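You operate a simulated robot arm through the tools that you are given. There is no shell and no other tool. Be economical: measure what you need, move in short steps, check, and stop when the job is done.

You run a simulated two-armed robot. Do the job below in one go: nothing can be reset, and whatever is moved stays where it is left.

JOB
Pick up the numbered regulator from the middle shelf of the green rack with one hand, pass it to the other hand and put it in the tray behind the cylinder head.

Only the result counts: the job must be done as asked and must still hold three seconds after the hand-in. Knocking over, shifting, dropping, spilling or breaking anything else fails it.

ROBOT AND FRAMES
Two 6-joint arms with two-finger parallel grippers on one trunk, on a base that drives. Base frame: it is fixed to the floor where the robot stands at the start and does not move with it; the origin is under the middle of the robot, x ahead of it, y to its left, z up; the surface under the hand at the start is at about z = 1300. Readings come in mm, rad, newtons and seconds.
The left shoulder is at the start at [280, 185, 1105], the right one opposite. With the tool pointing down near the work surface each hand reaches from about 540 to 800 mm from the robot's upright axis, wherever it stands, measured 20 degrees to its own side. Places, roughly: tray behind the cylinder head (16x14 cm) [-400, 3380, 860]. Payload 1.57 kg a hand.
The tool frame of a hand sits at the grasp point between the pads (the TCP): z along the fingers, y along the line on which they close. The tips reach 30 mm beyond it. The gripper opens to 80 mm. The fingers are 17 mm wide and 12 mm thick; the gripper's body (40 by 82 mm) begins 80 mm behind the TCP.
Orientation is that of the tool frame in the base frame, as a unit quaternion [x, y, z, w]. With the fingers straight down and closing along the base's y, the tool's x points along the base's -x, its y along +y and its z along -z.

CONTROLS
- The arms move only by the tool step_arm. It takes "left_rows", "right_rows" or both (then of equal length, played together; a hand with none holds still); each is a list of rows, each an object (a shift or turn left out is 0, a gripper value left out holds the last) with "xyz": the shift along the base's x, y, z in units of 20 mm (1.0 is 20 mm), a list of three; "angular": the turn, a rotation vector about the base's x, y, z in units of 4 degrees (1.0 is 4 degrees), a list of three; "hand": the gripper command, from -1 (fully open) to 1 (shut), values between in proportion. In form: [{"xyz": [x, y, z], "angular": [ax, ay, az], "hand": hand}, ...]. A call has 1 to 8 rows; each row shifts and turns the commanded pose from where the row before left it. A call with a number of a shift or a turn outside -1 to 1 is refused whole. A row lasts 0.2 s, in which the tool goes at most 50 mm and 0.15 rad; a call with a longer step from one row to the next is refused whole, and so is a gripper value outside its range. Where a pose cannot be reached the arm comes as near as it can. A force on the tool above 40 N (or 10 N above the force at the start of the call, whichever is more), or a blocked arm, ends the call early, and 0.2 s more pass. Each finger travels about 153 mm/s and halts on what it meets, pressing with about 21 N; the grip force reading is that of the motor and also rises with nothing between the fingers. The clock runs only during rows and for 0.2 s after the last one: add rows that do not move to give the fingers time. The reply holds the time, the measured pose of the TCP, the force on the tool along the base axes, the opening and the grip force, in the units named above and with some noise, with the torque about the TCP (base axes, N m) and any sound that the robot's microphone picked up.
- Cameras (640 x 400 px; columns grow to the right, rows downward): "scene" is now at [243.5, -22, 1563.3]; the picture's right is [-0.24, -0.97, 0.00], its down [-0.56, 0.14, -0.82] and it looks along [0.80, -0.20, -0.57] (base axes); focal length 276 px, centre (320, 200). "left" rides on the left gripper at [72, 7, -122] in its tool frame; the picture's right is [-0.09, 1.00, 0.00], its down [-0.84, -0.08, -0.54] and it looks along [-0.54, -0.05, 0.84] (tool axes); focal length 238 px, centre (320, 200). "right" rides on the right gripper at [72, -7, -122] in its tool frame; the picture's right is [0.09, 1.00, 0.00], its down [-0.84, 0.08, -0.54] and it looks along [-0.54, 0.05, 0.84] (tool axes); focal length 238 px, centre (320, 200). There is no depth. A picture from a camera that has moved, and an enlarged one, comes with that camera's place and axes in the base frame and with its lens.
- capture(camera): a new picture of that camera. No time passes.
- raise_lower(by): slides the trunk up (or, below 0, down) by that many mm; the arms and the scene camera ride with it, the base frame stays. It gives what a move gives, with no picture.
- drive_base(legs): drives the robot by 1 to 6 legs, each [ahead, turn to the left] in mm and rad, along the robot's own axes; the way and the turn of a leg run together, so that a leg with both is an arc; at most 1500 mm and 3.142 rad a leg. The arms and the cameras ride along, it lands a little off, and it stops where it bumps. It gives what a move gives.
- head_to(pan, tilt): turns the head with the scene camera to pan (to the left, within 1.501 rad either way) and tilt (down, from -0.506 to 1.204), counted from straight ahead of the robot. It gives what a move gives.
- enlarge(camera, box): a new picture of the part [left, top, right, bottom] of that camera's present view, enlarged. No time passes.
- close_job(): hands the job in; it is judged then, once.

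Go step by step. Nothing tells you exact positions but the pictures and the camera data: compare them with the known pose of the tool, close in by small moves and look again before you grip or let go. The budget is 120 turns and 100 pictures, counting those below and the enlarged ones. Unless the task says otherwise, let go and move clear before handing in, and close with one line.

The tools are called after "Emit:" as name(argument=value, ...) on one line, values as JSON. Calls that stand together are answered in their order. step_arm: Moves the arms, as the interface text tells. Its arguments: {"type":"object","properties":{"left_rows":{"type":"array","items":{"type":"object","properties":{"xyz":{"type":"array","items":{"type":"number"}},"angular":{"type":"array","items":{"type":"number"}},"hand":{"type":"number"}}}},"right_rows":{"type":"array","items":{"type":"object","properties":{"xyz":{"type":"array","items":{"type":"number"}},"angular":{"type":"array","items":{"type":"number"}},"hand":{"type":"number"}}}}},"required":[]} The other tools are called the same way: raise_lower (by) slides the trunk up or down; drive_base (legs) drives the base; head_to (pan, tilt) turns the head that bears the scene camera; capture (camera) takes a picture; enlarge (camera, box) takes an enlarged picture of a part of a camera's view; close_job () hands the job in.

At the start:

```text
t: 0.0
left_ee_pos: [563.5, 65.2, 1198.5]
left_tool_rot: [-0.001, 1.0, 0.0, 0.0]
left_wrist_force: [-0.3, 0.3, -0.5]
left_wrist_torque: [0.0, -0.04, 0.02]
left_width: 80.4
left_gripper_force: 0.0
right_ee_pos: [517.1, -332.6, 1335.3]
right_tool_rot: [0.0, 1.0, 0.0, 0.001]
right_wrist_force: [-0.2, 0.1, -0.2]
right_wrist_torque: [0.0, -0.03, -0.03]
right_width: 80.5
right_gripper_force: 0.2
trunk travel left (down, up): [-800.0, 190.0]
robot x, y, heading: [3.1, 0.4, -0.002]
head pan, tilt: [-0.248, 0.609]
```

scene: 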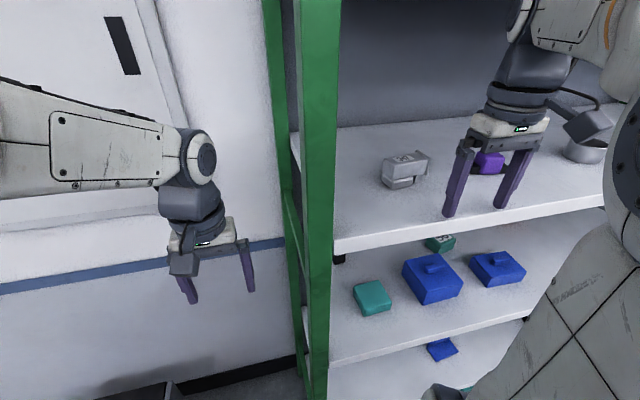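
right: 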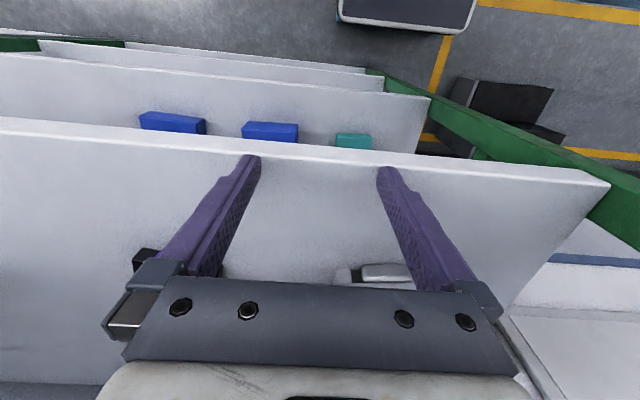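
left: 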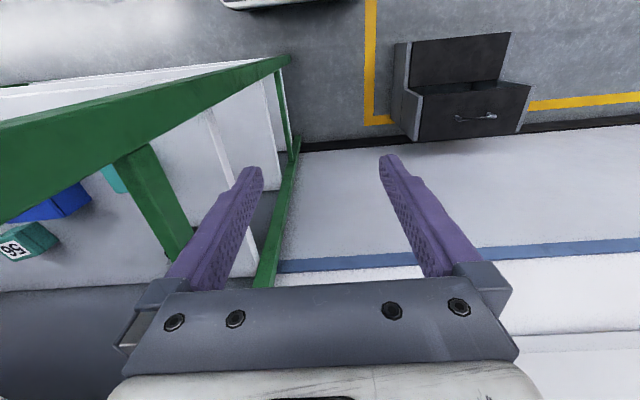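

I see a green rack ahead with several shelves; a small teal block with a numbered label appears at the back of a lower shelf. I'll look more closely before moving.

Emit:
enlarge(camera="scene", box=[300, 120, 620, 320])

Emit:
enlarge(camera="left", box=[0, 120, 200, 300])

Emit:
head_to(pan=-0.5, tilt=1.0)

Emit:
capture(camera="scene")

```text
2.00 times, centred on (460, 220) of scene
camera zoom: at [243.5, -22.0, 1563.3], right [-0.24, -0.97, 0.0], down [-0.56, 0.14, -0.82], along [0.8, -0.2, -0.57], focal length 551 px, centre (40, 160)
```

zoom: 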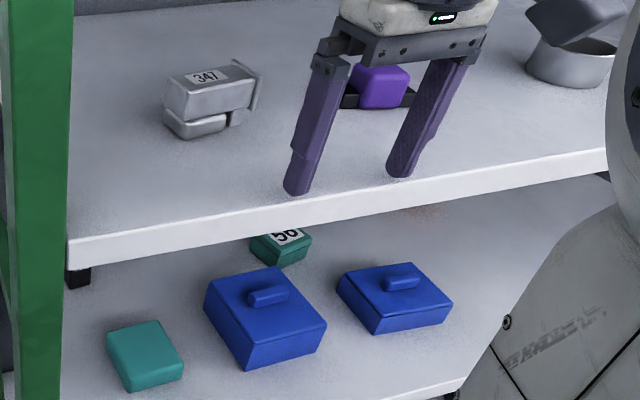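

```text
2.22 times, centred on (100, 210) of left
camera zoom: at [491.1, 71.8, 1319.8], right [0.09, 1.0, 0.0], down [0.84, -0.08, 0.54], along [0.54, -0.05, -0.84], focal length 530 px, centre (809, 178)
```

zoom: 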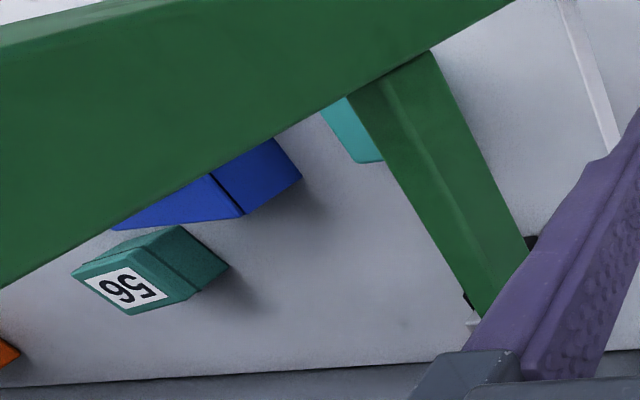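

```text
t: 0.9
left_ee_pos: [564.3, 65.1, 1196.4]
left_tool_rot: [0.0, 1.0, 0.001, 0.0]
left_wrist_force: [-0.4, -0.4, -0.4]
left_wrist_torque: [0.02, 0.0, 0.0]
left_width: 80.3
left_gripper_force: 0.1
right_ee_pos: [515.9, -332.6, 1335.0]
right_tool_rot: [0.0, 1.0, 0.0, 0.0]
right_wrist_force: [-0.5, -0.5, -0.1]
right_wrist_torque: [0.0, -0.01, 0.02]
right_width: 79.8
right_gripper_force: 0.0
trunk travel left (down, up): [-800.0, 190.0]
robot x, y, heading: [2.5, -2.2, 0.002]
head pan, tilt: [-0.499, 1.0]
```

```text
94 pictures are left
camera scene: at [219.3, -33.8, 1532.1], right [-0.48, -0.88, 0.0], down [-0.74, 0.4, -0.54], along [0.47, -0.26, -0.84], focal length 276 px, centre (320, 200)
```

scene: 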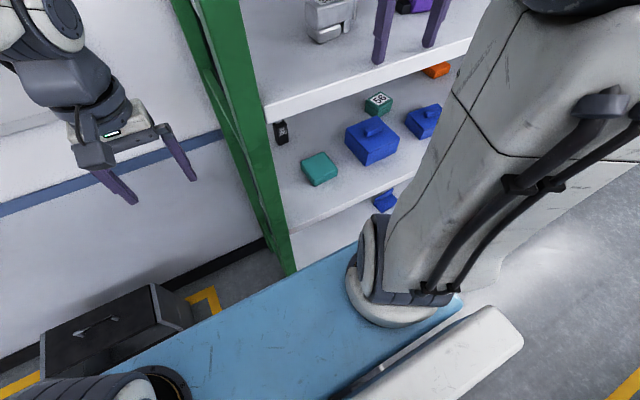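

Two numbered objects so far: a grey "347" on the shelf at z≈1300 and a teal "56" on the shelf below. I need to count the rack's shelves to know which is the middle one, so I look up and around.

Emit:
head_to(pan=-0.3, tilt=0.1)

Emit:
capture(camera="scene")

Emit:
enlarge(camera="right", box=[0, 0, 480, 300])

Emit:
head_to(pan=1.4, tilt=0.4)

Emit:
capture(camera="scene")

```text
t: 2.1
left_ee_pos: [563.2, 63.8, 1198.2]
left_tool_rot: [0.0, 1.0, 0.0, 0.001]
left_wrist_force: [0.8, -1.0, -0.1]
left_wrist_torque: [0.01, -0.02, 0.01]
left_width: 80.0
left_gripper_force: 0.1
right_ee_pos: [515.2, -332.0, 1335.9]
right_tool_rot: [0.0, 1.0, 0.0, 0.0]
right_wrist_force: [0.1, -1.0, 0.4]
right_wrist_torque: [0.01, 0.03, -0.02]
right_width: 79.9
right_gripper_force: 0.1
trunk travel left (down, up): [-800.0, 190.0]
robot x, y, heading: [0.3, -1.3, 0.003]
head pan, tilt: [-0.3, 0.099]
```

```text
93 pictures are left
camera scene: at [246.0, -27.7, 1610.1], right [-0.3, -0.96, 0.0], down [-0.1, 0.03, -0.99], along [0.95, -0.29, -0.1], focal length 276 px, centre (320, 200)
```

scene: 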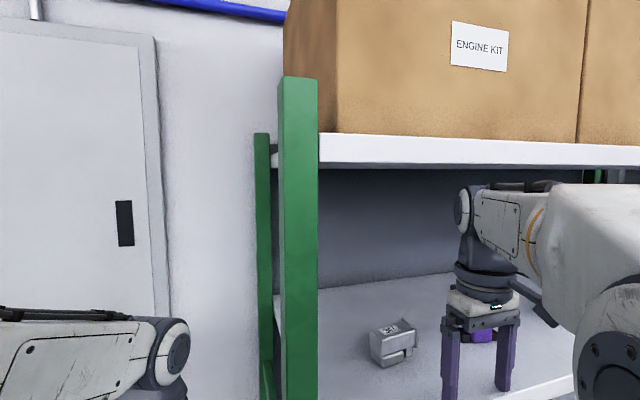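

```text
1.33 times, centred on (240, 150) of right
camera zoom: at [444.1, -339.6, 1458.5], right [-0.09, 1.0, 0.0], down [0.84, 0.08, 0.54], along [0.54, 0.05, -0.84], focal length 318 px, centre (427, 267)
```

zoom: 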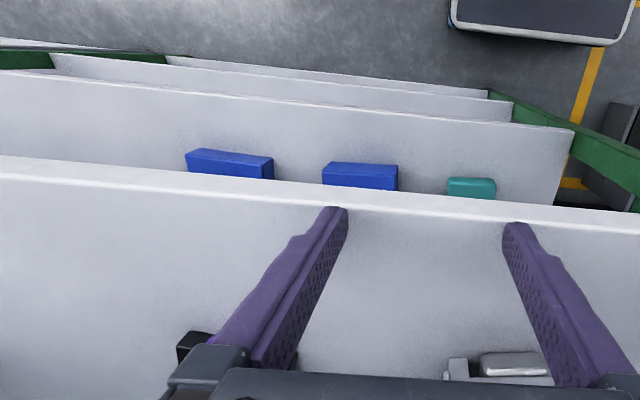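

```text
t: 3.8
left_ee_pos: [563.0, 63.9, 1198.0]
left_tool_rot: [-0.001, 1.0, 0.0, 0.001]
left_wrist_force: [0.2, -0.4, 0.1]
left_wrist_torque: [0.02, -0.03, -0.02]
left_width: 80.0
left_gripper_force: 0.1
right_ee_pos: [516.2, -333.2, 1336.0]
right_tool_rot: [0.0, 1.0, 0.0, 0.001]
right_wrist_force: [0.1, -1.0, -0.4]
right_wrist_torque: [-0.02, 0.0, 0.02]
right_width: 80.1
right_gripper_force: 0.0
trunk travel left (down, up): [-800.0, 190.0]
robot x, y, heading: [0.6, -0.6, -0.0]
head pan, tilt: [1.4, 0.4]
```

```text
91 pictures are left
camera scene: at [173.9, 90.8, 1582.3], right [0.99, -0.17, 0.0], down [-0.07, -0.38, -0.92], along [0.16, 0.91, -0.39], focal length 276 px, centre (320, 200)
```

scene: 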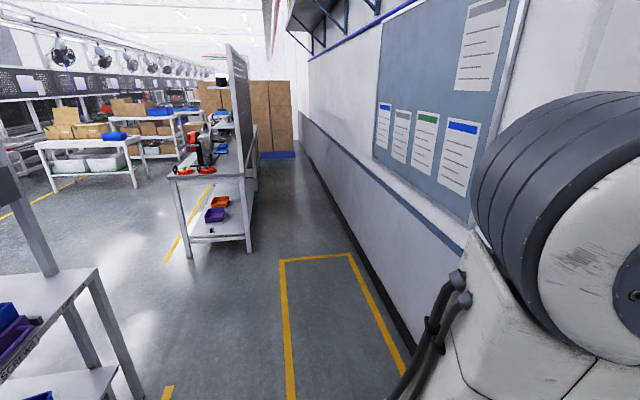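

The rack seems to have five shelves (engine-kit boxes, 1300, ~900 with "56", and two lower). I'll raise the right hand, look to the sides, then back off to see the whole rack.

Emit:
step_arm(right_rows=[{"xyz": [0, 0, 1]}, {"xyz": [0, 0, 1]}, {"xyz": [0, 0, 1]}])

Emit:
head_to(pan=-1.5, tilt=0.6)

Emit:
capture(camera="scene")

Emit:
head_to(pan=1.5, tilt=0.8)

Emit:
capture(camera="scene")

```text
t: 4.8
left_ee_pos: [561.6, 65.4, 1200.4]
left_tool_rot: [0.0, 1.0, 0.001, -0.001]
left_wrist_force: [-0.4, -0.1, -0.6]
left_wrist_torque: [-0.02, -0.01, -0.01]
left_width: 80.3
left_gripper_force: 0.2
right_ee_pos: [496.5, -320.8, 1359.9]
right_tool_rot: [0.001, 0.998, 0.037, -0.06]
right_wrist_force: [0.0, -0.1, -0.3]
right_wrist_torque: [-0.01, 0.0, 0.01]
right_width: 79.9
right_gripper_force: 0.1
trunk travel left (down, up): [-800.0, 190.0]
robot x, y, heading: [-0.8, 2.2, -0.001]
head pan, tilt: [1.4, 0.4]
stopped in row 3 (right hand): the arm was blocked; the commanded pose is now the measured one
```

```text
t: 7.3
left_ee_pos: [563.5, 63.0, 1196.9]
left_tool_rot: [0.001, 1.0, 0.0, 0.0]
left_wrist_force: [0.8, -0.3, 0.1]
left_wrist_torque: [0.0, 0.0, -0.02]
left_width: 79.7
left_gripper_force: 0.0
right_ee_pos: [498.8, -323.8, 1360.5]
right_tool_rot: [0.0, 0.998, 0.034, -0.055]
right_wrist_force: [-1.0, -0.9, 0.2]
right_wrist_torque: [0.01, -0.03, 0.04]
right_width: 79.8
right_gripper_force: 0.0
trunk travel left (down, up): [-800.0, 190.0]
robot x, y, heading: [-3.3, -2.3, -0.001]
head pan, tilt: [-1.499, 0.6]
```

```text
90 pictures are left
camera scene: at [165.2, -89.2, 1563.9], right [-1.0, -0.07, 0.0], down [-0.04, 0.56, -0.82], along [0.06, -0.82, -0.57], focal length 276 px, centre (320, 200)
```

scene: 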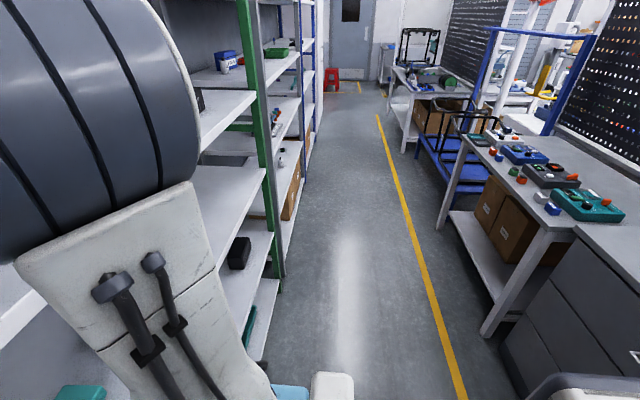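

```text
t: 9.9
left_ee_pos: [562.7, 64.4, 1197.9]
left_tool_rot: [0.0, 1.0, 0.0, 0.0]
left_wrist_force: [-0.4, 0.1, 0.1]
left_wrist_torque: [-0.03, -0.04, -0.01]
left_width: 80.3
left_gripper_force: 0.0
right_ee_pos: [499.3, -322.2, 1361.3]
right_tool_rot: [0.001, 0.998, 0.035, -0.055]
right_wrist_force: [0.9, -0.3, -1.6]
right_wrist_torque: [-0.01, 0.03, 0.01]
right_width: 79.6
right_gripper_force: 0.1
trunk travel left (down, up): [-800.0, 190.0]
robot x, y, heading: [-2.5, -0.8, -0.004]
head pan, tilt: [1.499, 0.799]
```

```text
89 pictures are left
camera scene: at [164.4, 79.5, 1547.1], right [1.0, -0.07, 0.0], down [-0.05, -0.71, -0.7], along [0.05, 0.7, -0.72], focal length 276 px, centre (320, 200)
```

scene: 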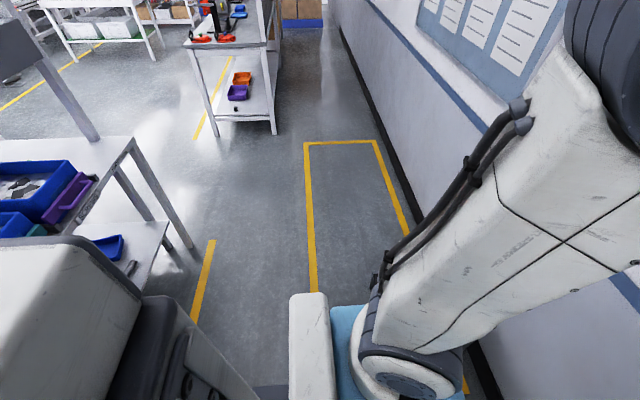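

The right arm is near its limit going up, so I'll draw the right hand back out of the shelf, then back the base off a little to clear the rack.

Emit:
step_arm(right_rows=[{"xyz": [-1, -0.2, 0], "angular": [0, 0, 0]}, {"xyz": [-1, -0.2, 0]}, {"xyz": [-1, 0, 0]}])

Emit:
drive_base(legs=[[-120, 0]])

Emit:
head_to(pan=-0.7, tilt=0.75)

Emit:
capture(camera="scene")

```text
t: 10.7
left_ee_pos: [561.3, 63.8, 1198.6]
left_tool_rot: [0.001, 1.0, -0.001, 0.0]
left_wrist_force: [0.0, -0.1, 0.8]
left_wrist_torque: [0.0, 0.0, 0.04]
left_width: 80.3
left_gripper_force: 0.0
right_ee_pos: [438.9, -332.1, 1359.9]
right_tool_rot: [0.0, 0.998, 0.033, -0.053]
right_wrist_force: [-0.8, 0.8, -0.3]
right_wrist_torque: [-0.03, 0.04, -0.03]
right_width: 80.1
right_gripper_force: 0.1
trunk travel left (down, up): [-800.0, 190.0]
robot x, y, heading: [-1.3, 0.9, -0.007]
head pan, tilt: [1.499, 0.799]
```

```text
t: 12.0
left_ee_pos: [442.2, 64.5, 1197.9]
left_tool_rot: [0.0, 1.0, 0.0, 0.001]
left_wrist_force: [0.3, -0.4, -0.1]
left_wrist_torque: [-0.02, -0.01, 0.05]
left_width: 80.2
left_gripper_force: 0.1
right_ee_pos: [317.0, -331.6, 1359.5]
right_tool_rot: [0.0, 0.998, 0.034, -0.055]
right_wrist_force: [0.7, -0.4, 0.4]
right_wrist_torque: [-0.03, -0.02, 0.03]
right_width: 79.9
right_gripper_force: 0.0
trunk travel left (down, up): [-800.0, 190.0]
robot x, y, heading: [-120.3, 1.4, -0.002]
head pan, tilt: [1.499, 0.799]
```

```text
t: 14.0
left_ee_pos: [442.7, 65.3, 1198.1]
left_tool_rot: [-0.001, 1.0, 0.0, 0.0]
left_wrist_force: [1.3, 0.7, 0.4]
left_wrist_torque: [0.01, 0.02, -0.03]
left_width: 79.8
left_gripper_force: 0.1
right_ee_pos: [316.8, -332.0, 1360.7]
right_tool_rot: [0.0, 0.998, 0.034, -0.054]
right_wrist_force: [0.1, 0.2, 0.7]
right_wrist_torque: [-0.02, 0.02, -0.02]
right_width: 79.8
right_gripper_force: 0.1
trunk travel left (down, up): [-800.0, 190.0]
robot x, y, heading: [-119.6, 1.1, 0.003]
head pan, tilt: [-0.7, 0.75]
```

```text
88 pictures are left
camera scene: at [100.2, -53.6, 1551.2], right [-0.64, -0.77, 0.0], down [-0.52, 0.44, -0.73], along [0.56, -0.47, -0.68], focal length 276 px, centre (320, 200)
```

scene: 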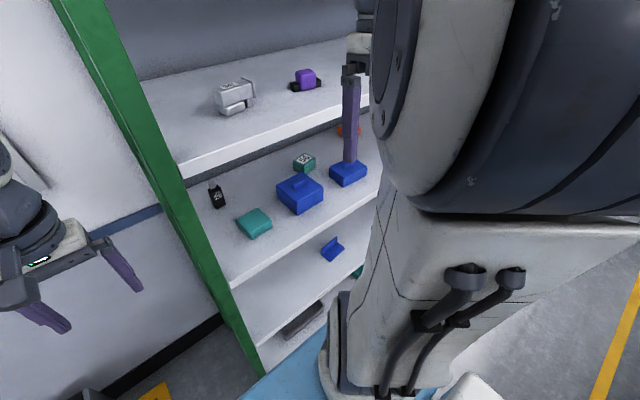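

The shelf at ~900 is the third of five, so it is the middle one. On it I see a black item with a label too, so I zoom in on the shelf.

Emit:
enlarge(camera="scene", box=[180, 110, 380, 250])

Emit:
raise_lower(by=-430)

Emit:
head_to(pan=-0.5, tilt=0.3)

Emit:
capture(camera="scene")

```text
2.86 times, centred on (280, 180) of scene
camera zoom: at [100.2, -53.6, 1551.2], right [-0.64, -0.77, 0.0], down [-0.52, 0.44, -0.73], along [0.56, -0.47, -0.68], focal length 788 px, centre (434, 257)
```

zoom: 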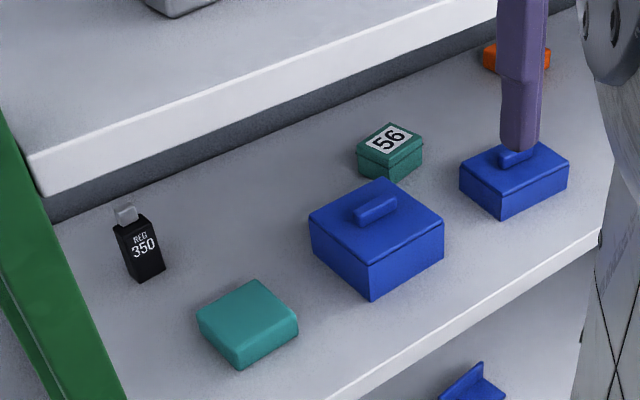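

```text
refused: -430 is not a number from -400 to 400
```

```text
t: 14.9
left_ee_pos: [442.0, 64.1, 1197.5]
left_tool_rot: [0.0, 1.0, 0.0, 0.0]
left_wrist_force: [0.5, 0.7, -0.5]
left_wrist_torque: [0.0, 0.0, 0.02]
left_width: 79.7
left_gripper_force: 0.0
right_ee_pos: [316.7, -330.8, 1359.7]
right_tool_rot: [0.0, 0.998, 0.034, -0.053]
right_wrist_force: [-0.3, 0.5, -0.8]
right_wrist_torque: [0.03, -0.02, 0.02]
right_width: 80.2
right_gripper_force: 0.0
trunk travel left (down, up): [-800.0, 190.0]
robot x, y, heading: [-119.7, 1.3, 0.0]
head pan, tilt: [-0.499, 0.3]
```

```text
86 pictures are left
camera scene: at [118.8, -45.0, 1591.5], right [-0.48, -0.88, 0.0], down [-0.26, 0.14, -0.95], along [0.84, -0.46, -0.3], focal length 276 px, centre (320, 200)
```

scene: 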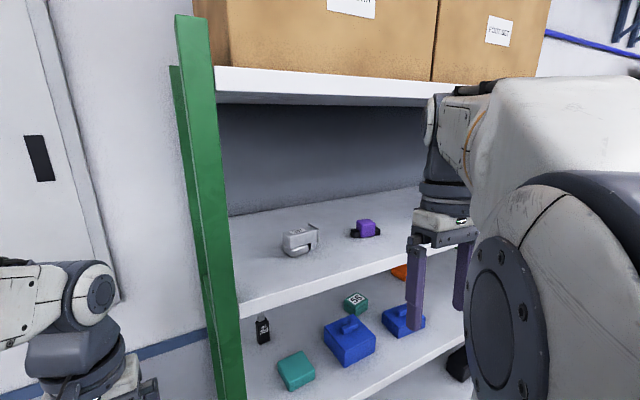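

The black "REG 350" item at about [845, -232, 900–995] on the middle shelf is the numbered regulator. I'll lower the trunk to bring the arms to that shelf's level.

Emit:
raise_lower(by=-300)

Emit:
head_to(pan=-0.35, tilt=0.5)

Emit:
capture(camera="scene")

```text
t: 17.9
left_ee_pos: [442.7, 64.9, 897.5]
left_tool_rot: [0.0, 1.0, 0.0, 0.0]
left_wrist_force: [-0.4, 0.1, -1.0]
left_wrist_torque: [-0.02, -0.01, -0.01]
left_width: 80.0
left_gripper_force: 0.2
right_ee_pos: [316.8, -331.4, 1060.3]
right_tool_rot: [0.001, 0.998, 0.034, -0.053]
right_wrist_force: [-0.3, -0.2, 0.2]
right_wrist_torque: [0.01, -0.01, 0.02]
right_width: 80.1
right_gripper_force: 0.1
trunk travel left (down, up): [-500.0, 490.0]
robot x, y, heading: [-120.0, 2.1, 0.001]
head pan, tilt: [-0.499, 0.3]
```

```text
t: 18.7
left_ee_pos: [442.1, 64.3, 898.6]
left_tool_rot: [0.0, 1.0, 0.0, 0.0]
left_wrist_force: [0.0, 0.1, 0.7]
left_wrist_torque: [0.01, 0.01, -0.02]
left_width: 79.7
left_gripper_force: 0.1
right_ee_pos: [316.9, -331.0, 1059.7]
right_tool_rot: [0.0, 0.998, 0.034, -0.055]
right_wrist_force: [0.7, -0.5, -0.3]
right_wrist_torque: [0.01, 0.03, -0.01]
right_width: 80.1
right_gripper_force: 0.0
trunk travel left (down, up): [-500.0, 490.0]
robot x, y, heading: [-120.4, -1.6, 0.005]
head pan, tilt: [-0.351, 0.499]
```

```text
85 pictures are left
camera scene: at [122.2, -31.6, 1273.2], right [-0.34, -0.94, 0.0], down [-0.45, 0.16, -0.88], along [0.82, -0.3, -0.48], focal length 276 px, centre (320, 200)
```

scene: 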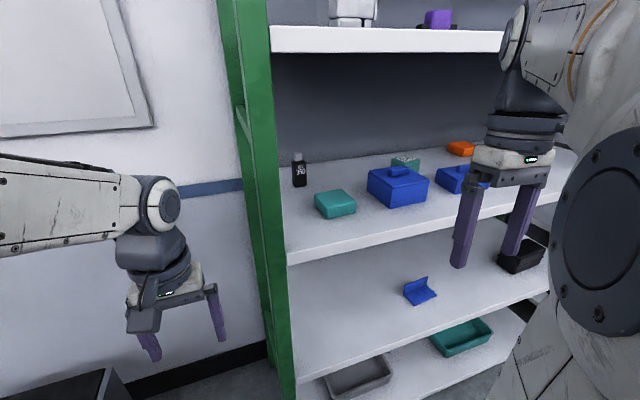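

Emit:
enlarge(camera="scene", box=[250, 120, 410, 220])

```text
4.00 times, centred on (330, 170) of scene
camera zoom: at [122.2, -31.6, 1273.2], right [-0.34, -0.94, 0.0], down [-0.45, 0.16, -0.88], along [0.82, -0.3, -0.48], focal length 1103 px, centre (280, 320)
```

zoom: 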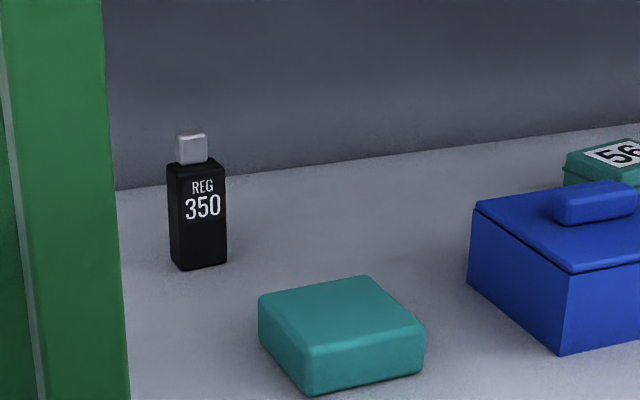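

Two views put the middle shelf at z≈937, front edge x≈524, and the regulator at about [797, -216], some 95 mm tall. I pitch the right hand to about 45° pointing forward and down, closing along y, still outside the rack.

Emit:
step_arm(right_rows=[{"xyz": [0.47, 0.31, -0.19], "angular": [-0.075, -0.98, 0]}, {"xyz": [0.47, 0.31, -0.19], "angular": [-0.075, -0.98, 0]}, {"xyz": [0.47, 0.31, -0.19], "angular": [-0.075, -0.98, 0]}, {"xyz": [0.47, 0.31, -0.19], "angular": [-0.075, -0.98, 0]}, {"xyz": [0.47, 0.31, -0.19], "angular": [-0.075, -0.98, 0]}, {"xyz": [0.47, 0.31, -0.19], "angular": [-0.075, -0.98, 0]}, {"xyz": [0.47, 0.31, -0.19], "angular": [-0.075, -0.98, 0]}])

Emit:
step_arm(right_rows=[{"xyz": [0.47, 0.31, -0.19], "angular": [-0.075, -0.98, 0]}, {"xyz": [0.47, 0.31, -0.19], "angular": [-0.075, -0.98, 0]}, {"xyz": [0.47, 0.31, -0.19], "angular": [-0.075, -0.98, 0]}, {"xyz": [0.47, 0.31, -0.19], "angular": [-0.075, -0.98, 0]}, {"xyz": [0.47, 0.31, -0.19], "angular": [-0.075, -0.98, 0]}, {"xyz": [0.47, 0.31, -0.19], "angular": [-0.075, -0.98, 0]}])

Emit:
capture(camera="right")

Emit:
capture(camera="scene")

```text
t: 20.3
left_ee_pos: [441.2, 64.0, 898.5]
left_tool_rot: [0.0, 1.0, 0.001, 0.0]
left_wrist_force: [0.6, -0.4, -0.3]
left_wrist_torque: [0.01, 0.02, 0.05]
left_width: 79.8
left_gripper_force: 0.2
right_ee_pos: [418.8, -317.2, 1039.4]
right_tool_rot: [-0.007, 0.983, 0.015, 0.184]
right_wrist_force: [-0.7, 0.5, -0.2]
right_wrist_torque: [0.0, -0.02, -0.01]
right_width: 79.8
right_gripper_force: 0.1
right hand out of reach, approached as far as the arm can: row 3, 4, 5, 6, 7
trunk travel left (down, up): [-500.0, 490.0]
robot x, y, heading: [-123.1, 1.6, 0.002]
head pan, tilt: [-0.351, 0.499]
```

```text
t: 21.7
left_ee_pos: [441.6, 64.2, 897.9]
left_tool_rot: [-0.001, 1.0, 0.0, 0.0]
left_wrist_force: [-0.4, 0.0, 0.2]
left_wrist_torque: [0.0, 0.0, -0.02]
left_width: 79.9
left_gripper_force: 0.0
right_ee_pos: [505.6, -302.5, 1014.5]
right_tool_rot: [-0.013, 0.925, -0.002, 0.38]
right_wrist_force: [0.0, 0.1, 0.7]
right_wrist_torque: [0.0, -0.02, 0.01]
right_width: 80.1
right_gripper_force: 0.0
right hand out of reach, approached as far as the arm can: row 1, 2, 3, 4, 5, 6
trunk travel left (down, up): [-500.0, 490.0]
robot x, y, heading: [-117.1, 0.8, 0.001]
head pan, tilt: [-0.351, 0.499]
```

```text
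83 pictures are left
camera right: at [369.1, -310.7, 1051.1], right [-0.09, 0.99, -0.08], down [0.21, 0.1, 0.97], along [0.97, 0.07, -0.22], focal length 238 px, centre (320, 200)
```

right: 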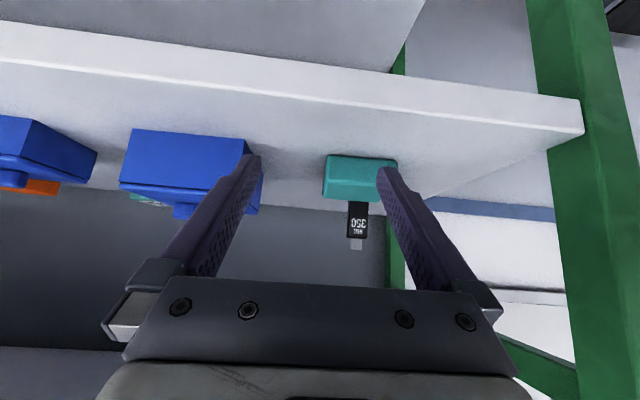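

```text
82 pictures are left
camera scene: at [122.2, -31.5, 1273.2], right [-0.34, -0.94, 0.0], down [-0.45, 0.16, -0.88], along [0.82, -0.3, -0.48], focal length 276 px, centre (320, 200)
```

scene: 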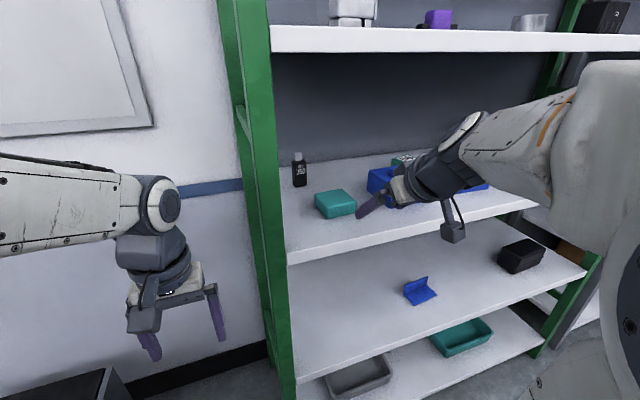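

The right hand is now pitched 45° and clear above the shelf and teal box. I drive forward 110 mm and look again.

Emit:
drive_base(legs=[[110, 0]])

Emit:
step_arm(right_rows=[{"xyz": [0.4, 0.8, 0.2]}, {"xyz": [0.4, 0.8, 0.2]}, {"xyz": [0.4, 0.8, 0]}])

Emit:
capture(camera="right")

Emit:
capture(camera="scene")

```text
t: 22.9
left_ee_pos: [551.4, 63.3, 898.7]
left_tool_rot: [0.001, 1.0, 0.0, -0.001]
left_wrist_force: [-0.4, -0.1, -0.1]
left_wrist_torque: [-0.01, 0.02, 0.01]
left_width: 80.2
left_gripper_force: 0.0
right_ee_pos: [613.7, -302.0, 1014.6]
right_tool_rot: [-0.012, 0.925, -0.003, 0.38]
right_wrist_force: [-0.7, 0.0, 0.1]
right_wrist_torque: [-0.02, 0.01, -0.02]
right_width: 80.2
right_gripper_force: 0.1
trunk travel left (down, up): [-500.0, 490.0]
robot x, y, heading: [-10.7, 0.6, -0.001]
head pan, tilt: [-0.351, 0.499]
```

```text
t: 23.6
left_ee_pos: [551.0, 63.9, 898.6]
left_tool_rot: [0.001, 1.0, 0.0, -0.001]
left_wrist_force: [-0.4, 0.2, 0.9]
left_wrist_torque: [0.01, 0.02, -0.02]
left_width: 80.1
left_gripper_force: 0.0
right_ee_pos: [638.9, -254.2, 1023.4]
right_tool_rot: [-0.012, 0.925, -0.002, 0.38]
right_wrist_force: [0.3, 0.0, 0.9]
right_wrist_torque: [0.03, 0.0, 0.06]
right_width: 80.2
right_gripper_force: 0.0
trunk travel left (down, up): [-500.0, 490.0]
robot x, y, heading: [-14.6, -1.5, -0.006]
head pan, tilt: [-0.351, 0.499]
```

```text
81 pictures are left
camera right: at [502.9, -264.0, 1060.1], right [-0.09, 0.99, -0.08], down [0.21, 0.09, 0.97], along [0.97, 0.07, -0.22], focal length 238 px, centre (320, 200)
```

right: 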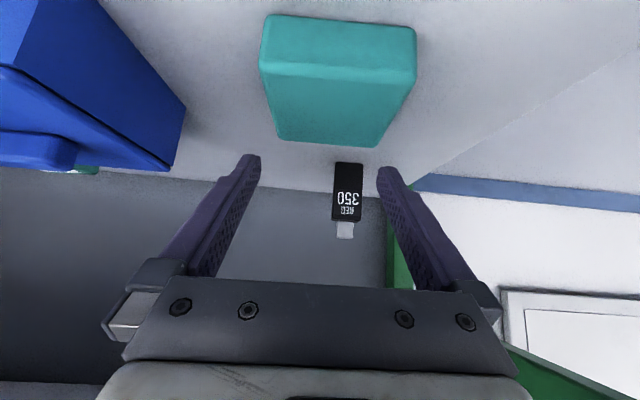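

```text
80 pictures are left
camera scene: at [231.8, -32.0, 1273.2], right [-0.35, -0.94, 0.0], down [-0.45, 0.17, -0.88], along [0.82, -0.3, -0.48], focal length 276 px, centre (320, 200)
```

scene: 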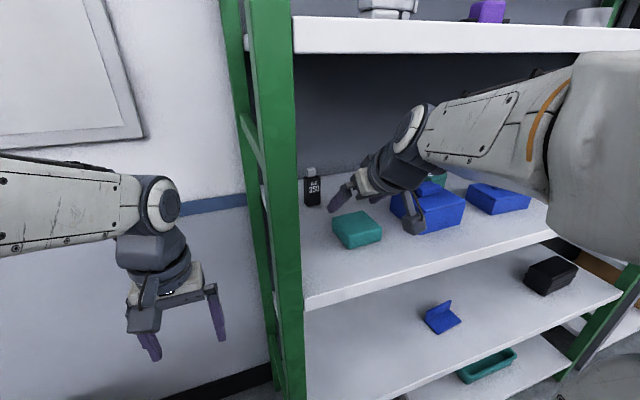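

The regulator's front base is at about [797, -207, 937], body top ≈1013. I advance the open hand to about 45 mm short of it, aligning y, then re-check.

Emit:
step_arm(right_rows=[{"xyz": [0.8, 0.8, 0]}, {"xyz": [1, 0.8, 0]}, {"xyz": [1, 0.75, -0.3]}, {"xyz": [1, 0, -0.4]}, {"xyz": [1, 0, -0.4]}, {"xyz": [1, 0, -0.4]}])

Emit:
capture(camera="right")

Emit:
capture(camera="scene")

```text
t: 25.1
left_ee_pos: [551.0, 64.3, 897.2]
left_tool_rot: [0.0, 1.0, 0.0, 0.0]
left_wrist_force: [0.3, 0.1, 0.7]
left_wrist_torque: [0.03, -0.02, 0.04]
left_width: 79.9
left_gripper_force: 0.1
right_ee_pos: [754.6, -208.8, 993.3]
right_tool_rot: [-0.012, 0.925, -0.002, 0.381]
right_wrist_force: [0.3, 0.2, -0.5]
right_wrist_torque: [-0.01, 0.0, -0.03]
right_width: 80.0
right_gripper_force: 0.0
trunk travel left (down, up): [-500.0, 490.0]
robot x, y, heading: [-13.5, -1.1, 0.002]
head pan, tilt: [-0.351, 0.499]
```

```text
79 pictures are left
camera right: at [618.0, -217.4, 1029.4], right [-0.09, 0.99, -0.08], down [0.21, 0.09, 0.97], along [0.97, 0.07, -0.22], focal length 238 px, centre (320, 200)
```

right: 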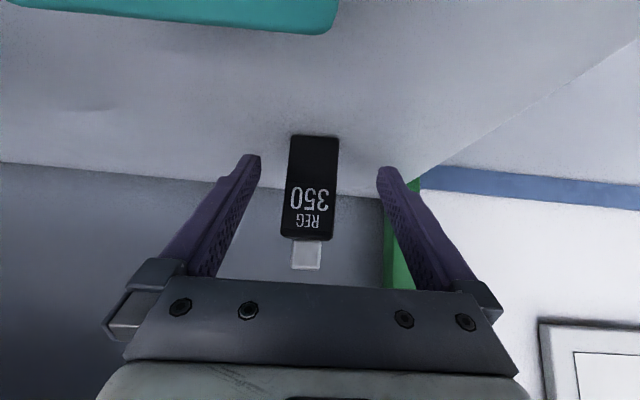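

```text
78 pictures are left
camera scene: at [231.6, -31.9, 1273.2], right [-0.34, -0.94, 0.0], down [-0.45, 0.17, -0.88], along [0.82, -0.3, -0.48], focal length 276 px, centre (320, 200)
```

scene: 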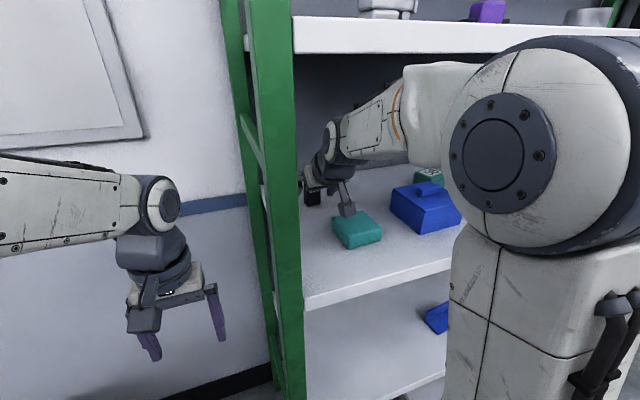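

The regulator is centered between the open fingers. I move in the last ~50 mm at z≈986 and check before closing.

Emit:
step_arm(right_rows=[{"xyz": [0.9, -0.15, -0.1]}, {"xyz": [0.9, 0, -0.1]}, {"xyz": [0.8, 0, -0.1]}])

Emit:
capture(camera="right")

Emit:
enlarge(camera="scene", box=[270, 130, 430, 250])

```text
t: 25.9
left_ee_pos: [550.3, 63.8, 899.1]
left_tool_rot: [0.0, 1.0, 0.0, 0.0]
left_wrist_force: [-0.6, 0.6, -0.1]
left_wrist_torque: [0.01, -0.01, -0.03]
left_width: 80.0
left_gripper_force: 0.0
right_ee_pos: [805.6, -210.0, 984.9]
right_tool_rot: [-0.013, 0.925, -0.002, 0.38]
right_wrist_force: [-1.2, -0.1, 0.0]
right_wrist_torque: [0.0, 0.04, 0.02]
right_width: 80.1
right_gripper_force: 0.2
trunk travel left (down, up): [-500.0, 490.0]
robot x, y, heading: [-11.6, 0.4, -0.004]
head pan, tilt: [-0.351, 0.499]
```

```text
77 pictures are left
camera right: at [670.4, -219.7, 1021.7], right [-0.09, 0.99, -0.08], down [0.21, 0.1, 0.97], along [0.97, 0.07, -0.22], focal length 238 px, centre (320, 200)
```

right: 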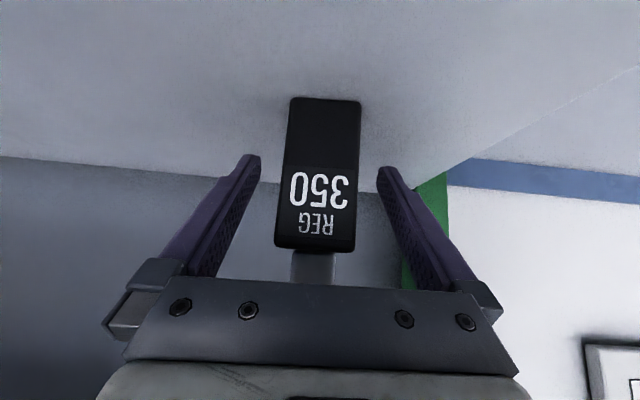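

```text
3.33 times, centred on (350, 190) of scene
camera zoom: at [231.7, -31.9, 1273.2], right [-0.35, -0.94, 0.0], down [-0.45, 0.17, -0.88], along [0.82, -0.3, -0.48], focal length 919 px, centre (220, 233)
```

zoom: 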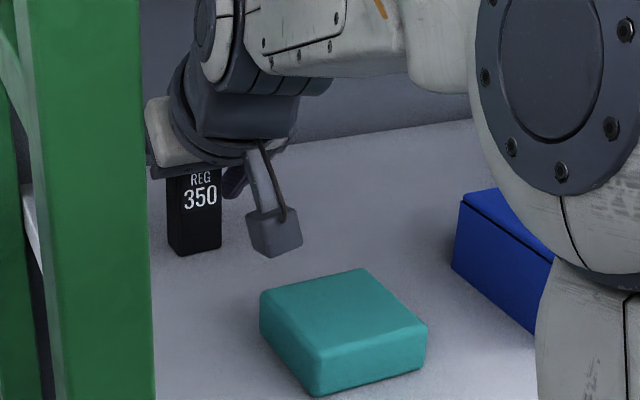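

The fingers straddle the body around its middle-upper part. I close the right gripper.

Emit:
step_arm(right_rows=[{"hand": 0.0}, {"hand": 0.4}, {"hand": 1}, {"hand": 1}, {"hand": 1}])

Emit:
capture(camera="right")

```text
t: 27.1
left_ee_pos: [551.2, 63.0, 899.0]
left_tool_rot: [0.001, 1.0, 0.001, 0.0]
left_wrist_force: [0.7, -0.8, 0.4]
left_wrist_torque: [-0.01, 0.01, 0.01]
left_width: 80.1
left_gripper_force: 0.0
right_ee_pos: [806.3, -210.2, 984.4]
right_tool_rot: [-0.012, 0.925, -0.003, 0.38]
right_wrist_force: [0.0, 0.0, 0.2]
right_wrist_torque: [0.03, -0.02, -0.05]
right_width: 33.7
right_gripper_force: 20.7
trunk travel left (down, up): [-500.0, 490.0]
robot x, y, heading: [-10.8, 0.6, 0.003]
head pan, tilt: [-0.351, 0.499]
```

```text
75 pictures are left
camera right: at [670.4, -219.6, 1021.7], right [-0.09, 0.99, -0.08], down [0.21, 0.09, 0.97], along [0.97, 0.07, -0.22], focal length 238 px, centre (320, 200)
```

right: 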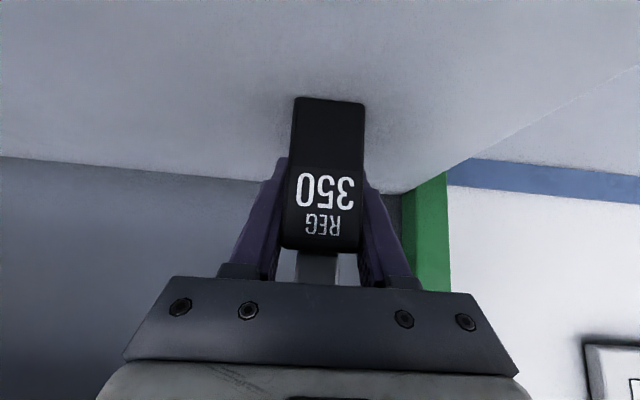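

Gripped at 33.7 mm width. I lift it by about 40 mm and begin to draw it straight out.

Emit:
step_arm(right_rows=[{"xyz": [0, 0, 0.5], "hand": 1}, {"xyz": [0, 0, 0.8]}, {"xyz": [0, 0, 0.8]}, {"xyz": [-0.3, 0, 0.5]}])

Emit:
capture(camera="right")

Emit:
capture(camera="scene")

```text
t: 28.1
left_ee_pos: [551.8, 63.4, 897.4]
left_tool_rot: [0.001, 1.0, 0.0, 0.0]
left_wrist_force: [0.6, 0.2, 0.1]
left_wrist_torque: [0.01, 0.0, -0.07]
left_width: 79.9
left_gripper_force: 0.0
right_ee_pos: [800.4, -209.9, 1037.5]
right_tool_rot: [-0.013, 0.925, -0.002, 0.38]
right_wrist_force: [-0.7, 0.3, -2.1]
right_wrist_torque: [0.01, -0.02, -0.02]
right_width: 33.6
right_gripper_force: 20.5
trunk travel left (down, up): [-500.0, 490.0]
robot x, y, heading: [-11.5, -2.4, -0.001]
head pan, tilt: [-0.351, 0.499]
```

```text
74 pictures are left
camera right: at [664.2, -219.2, 1075.4], right [-0.09, 0.99, -0.08], down [0.21, 0.09, 0.97], along [0.97, 0.07, -0.22], focal length 238 px, centre (320, 200)
```

right: 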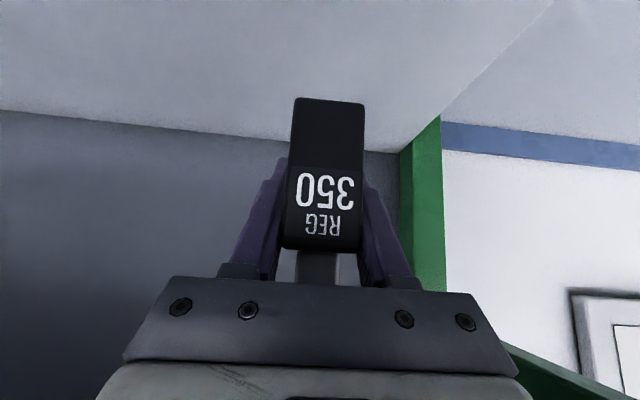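

```text
73 pictures are left
camera scene: at [232.0, -31.9, 1273.1], right [-0.34, -0.94, 0.0], down [-0.45, 0.17, -0.88], along [0.82, -0.3, -0.48], focal length 276 px, centre (320, 200)
```

scene: 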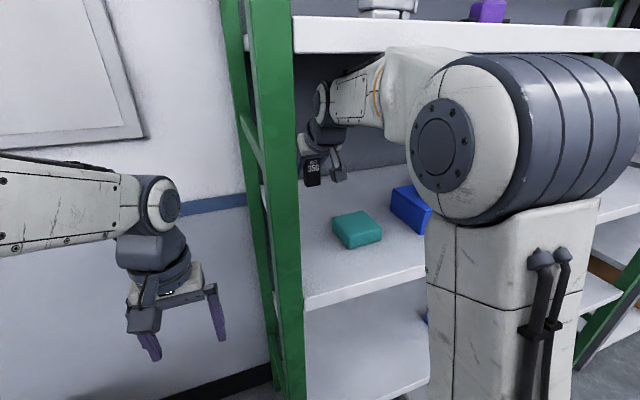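

The regulator is securely held and clear. I pull it back over the teal box with the arm, then back the base out of the rack.

Emit:
step_arm(right_rows=[{"xyz": [-1, -0.1, 0.2]}, {"xyz": [-1, -0.1, 0.2]}, {"xyz": [-1, -0.1, 0.1]}, {"xyz": [-1, -0.1, 0]}, {"xyz": [-1, -0.1, 0]}, {"xyz": [-1, 0, 0]}, {"xyz": [-1, 0, 0]}, {"xyz": [-1, 0, 0]}])

Emit:
drive_base(legs=[[-110, 0]])

Emit:
head_to(pan=-1.5, tilt=1.0)

Emit:
capture(camera="scene")

Emit:
head_to(pan=1.5, tilt=1.0)

Emit:
capture(camera="scene")

```text
t: 29.9
left_ee_pos: [550.1, 64.2, 897.6]
left_tool_rot: [0.001, 1.0, 0.0, 0.0]
left_wrist_force: [0.6, 0.1, -0.2]
left_wrist_torque: [0.05, 0.02, -0.01]
left_width: 80.1
left_gripper_force: 0.0
right_ee_pos: [649.6, -223.8, 1047.2]
right_tool_rot: [-0.013, 0.925, -0.002, 0.379]
right_wrist_force: [-0.1, 0.5, -1.4]
right_wrist_torque: [0.0, -0.04, -0.02]
right_width: 33.9
right_gripper_force: 21.3
right hand out of reach, approached as far as the arm can: row 8
trunk travel left (down, up): [-500.0, 490.0]
robot x, y, heading: [-9.9, 1.9, 0.001]
head pan, tilt: [-0.351, 0.499]
```

```text
t: 31.1
left_ee_pos: [440.4, 65.6, 898.1]
left_tool_rot: [0.001, 1.0, -0.001, 0.0]
left_wrist_force: [0.0, -0.2, 0.4]
left_wrist_torque: [-0.01, 0.01, 0.03]
left_width: 79.8
left_gripper_force: 0.0
right_ee_pos: [538.6, -222.5, 1047.4]
right_tool_rot: [-0.013, 0.925, -0.002, 0.38]
right_wrist_force: [-0.1, -0.4, -1.4]
right_wrist_torque: [-0.01, -0.03, 0.02]
right_width: 33.7
right_gripper_force: 21.5
trunk travel left (down, up): [-500.0, 490.0]
robot x, y, heading: [-122.8, -1.3, -0.0]
head pan, tilt: [-0.351, 0.499]
```

```text
t: 32.4
left_ee_pos: [440.0, 64.1, 897.7]
left_tool_rot: [0.001, 1.0, 0.0, 0.0]
left_wrist_force: [0.1, 0.4, -0.2]
left_wrist_torque: [-0.03, 0.02, 0.02]
left_width: 80.0
left_gripper_force: 0.0
right_ee_pos: [538.3, -222.1, 1047.3]
right_tool_rot: [-0.014, 0.925, -0.001, 0.379]
right_wrist_force: [0.3, -0.1, -2.0]
right_wrist_torque: [-0.01, 0.0, 0.0]
right_width: 33.5
right_gripper_force: 21.2
trunk travel left (down, up): [-500.0, 490.0]
robot x, y, heading: [-120.5, 2.3, 0.001]
head pan, tilt: [-1.499, 1.0]
```

```text
72 pictures are left
camera scene: at [40.0, -69.8, 1232.1], right [-1.0, -0.07, 0.0], down [-0.06, 0.84, -0.54], along [0.04, -0.54, -0.84], focal length 276 px, centre (320, 200)
```

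scene: 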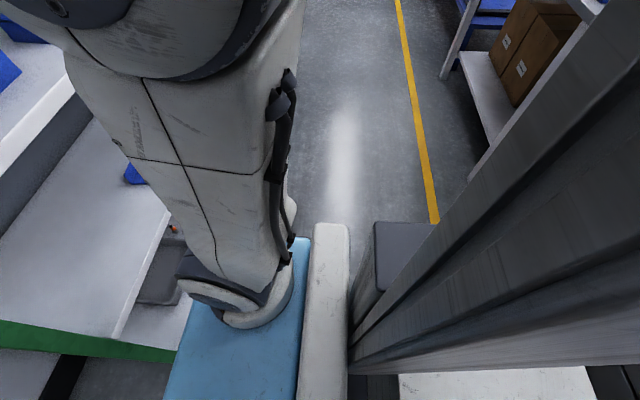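

```text
t: 35.0
left_ee_pos: [440.2, 63.3, 896.9]
left_tool_rot: [0.001, 1.0, 0.0, 0.0]
left_wrist_force: [-0.7, 0.4, -0.2]
left_wrist_torque: [0.0, 0.01, 0.01]
left_width: 79.9
left_gripper_force: 0.1
right_ee_pos: [536.7, -222.4, 1049.1]
right_tool_rot: [-0.012, 0.925, -0.002, 0.38]
right_wrist_force: [0.7, -0.6, -1.2]
right_wrist_torque: [0.02, -0.04, 0.0]
right_width: 33.6
right_gripper_force: 21.2
trunk travel left (down, up): [-500.0, 490.0]
robot x, y, heading: [-121.9, -4.3, -0.003]
head pan, tilt: [1.499, 1.0]
```

```text
71 pictures are left
camera scene: at [40.1, 69.2, 1232.1], right [1.0, -0.07, 0.0], down [-0.06, -0.84, -0.54], along [0.04, 0.54, -0.84], focal length 276 px, centre (320, 200)
```

scene: 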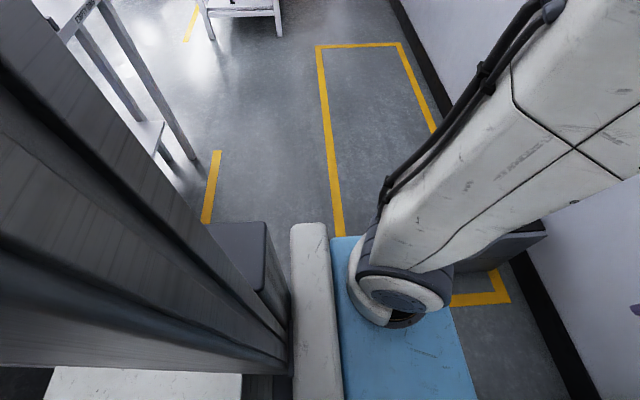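

The aisle behind is clear by roughly a further 100 mm. I back up 90 mm more so the handover can take place in front of the rack, then move the right hand to the centerline and lower.

Emit:
drive_base(legs=[[-90, 0]])

Emit:
head_to(pan=0.0, tilt=0.6)

Emit:
step_arm(right_rows=[{"xyz": [0, 1, -0.6]}, {"xyz": [0, 1, -0.6]}, {"xyz": [0, 1, -0.6]}, {"xyz": [0, 1, -0.6]}, {"xyz": [0, 1, -0.6]}, {"xyz": [0, 1, -0.6]}, {"xyz": [0, 1, -0.6]}, {"xyz": [0, 1, -0.6]}])

Emit:
capture(camera="scene")

```text
t: 36.1
left_ee_pos: [347.9, 64.3, 897.8]
left_tool_rot: [0.0, 1.0, 0.0, 0.0]
left_wrist_force: [0.5, 0.4, -0.1]
left_wrist_torque: [-0.01, -0.03, 0.0]
left_width: 80.1
left_gripper_force: 0.1
right_ee_pos: [445.6, -222.1, 1047.4]
right_tool_rot: [-0.013, 0.925, -0.002, 0.38]
right_wrist_force: [0.6, -0.9, -1.4]
right_wrist_torque: [-0.01, -0.05, 0.02]
right_width: 33.8
right_gripper_force: 20.9
trunk travel left (down, up): [-500.0, 490.0]
robot x, y, heading: [-216.5, -0.1, -0.002]
head pan, tilt: [1.499, 1.0]
```

```text
t: 37.7
left_ee_pos: [348.0, 64.0, 898.6]
left_tool_rot: [0.0, 1.0, 0.0, 0.0]
left_wrist_force: [-0.2, 0.0, 0.2]
left_wrist_torque: [0.01, 0.02, -0.02]
left_width: 79.9
left_gripper_force: 0.0
right_ee_pos: [445.0, -222.9, 1046.9]
right_tool_rot: [-0.012, 0.925, -0.002, 0.38]
right_wrist_force: [-0.4, 0.0, -0.6]
right_wrist_torque: [0.0, -0.06, -0.02]
right_width: 33.8
right_gripper_force: 20.7
trunk travel left (down, up): [-500.0, 490.0]
robot x, y, heading: [-219.0, -4.5, -0.006]
head pan, tilt: [0.0, 0.6]
```

```text
t: 39.5
left_ee_pos: [348.6, 63.6, 897.2]
left_tool_rot: [0.002, 1.0, 0.001, 0.0]
left_wrist_force: [0.6, 0.1, -0.5]
left_wrist_torque: [0.02, 0.0, 0.01]
left_width: 80.0
left_gripper_force: 0.0
right_ee_pos: [444.9, -61.1, 951.8]
right_tool_rot: [-0.012, 0.925, -0.003, 0.379]
right_wrist_force: [0.4, 0.3, -0.8]
right_wrist_torque: [0.03, -0.05, -0.01]
right_width: 33.5
right_gripper_force: 21.1
trunk travel left (down, up): [-500.0, 490.0]
robot x, y, heading: [-215.0, 0.7, 0.001]
head pan, tilt: [0.0, 0.6]
```

```text
70 pictures are left
camera scene: at [31.5, -0.7, 1264.1], right [0.0, -1.0, 0.0], down [-0.56, 0.0, -0.83], along [0.83, 0.0, -0.56], focal length 276 px, centre (320, 200)
```

scene: 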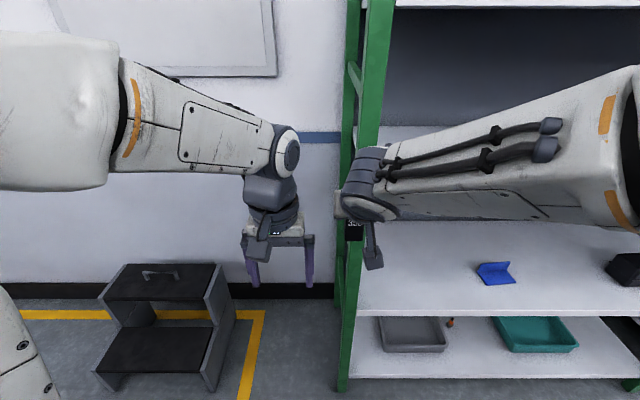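

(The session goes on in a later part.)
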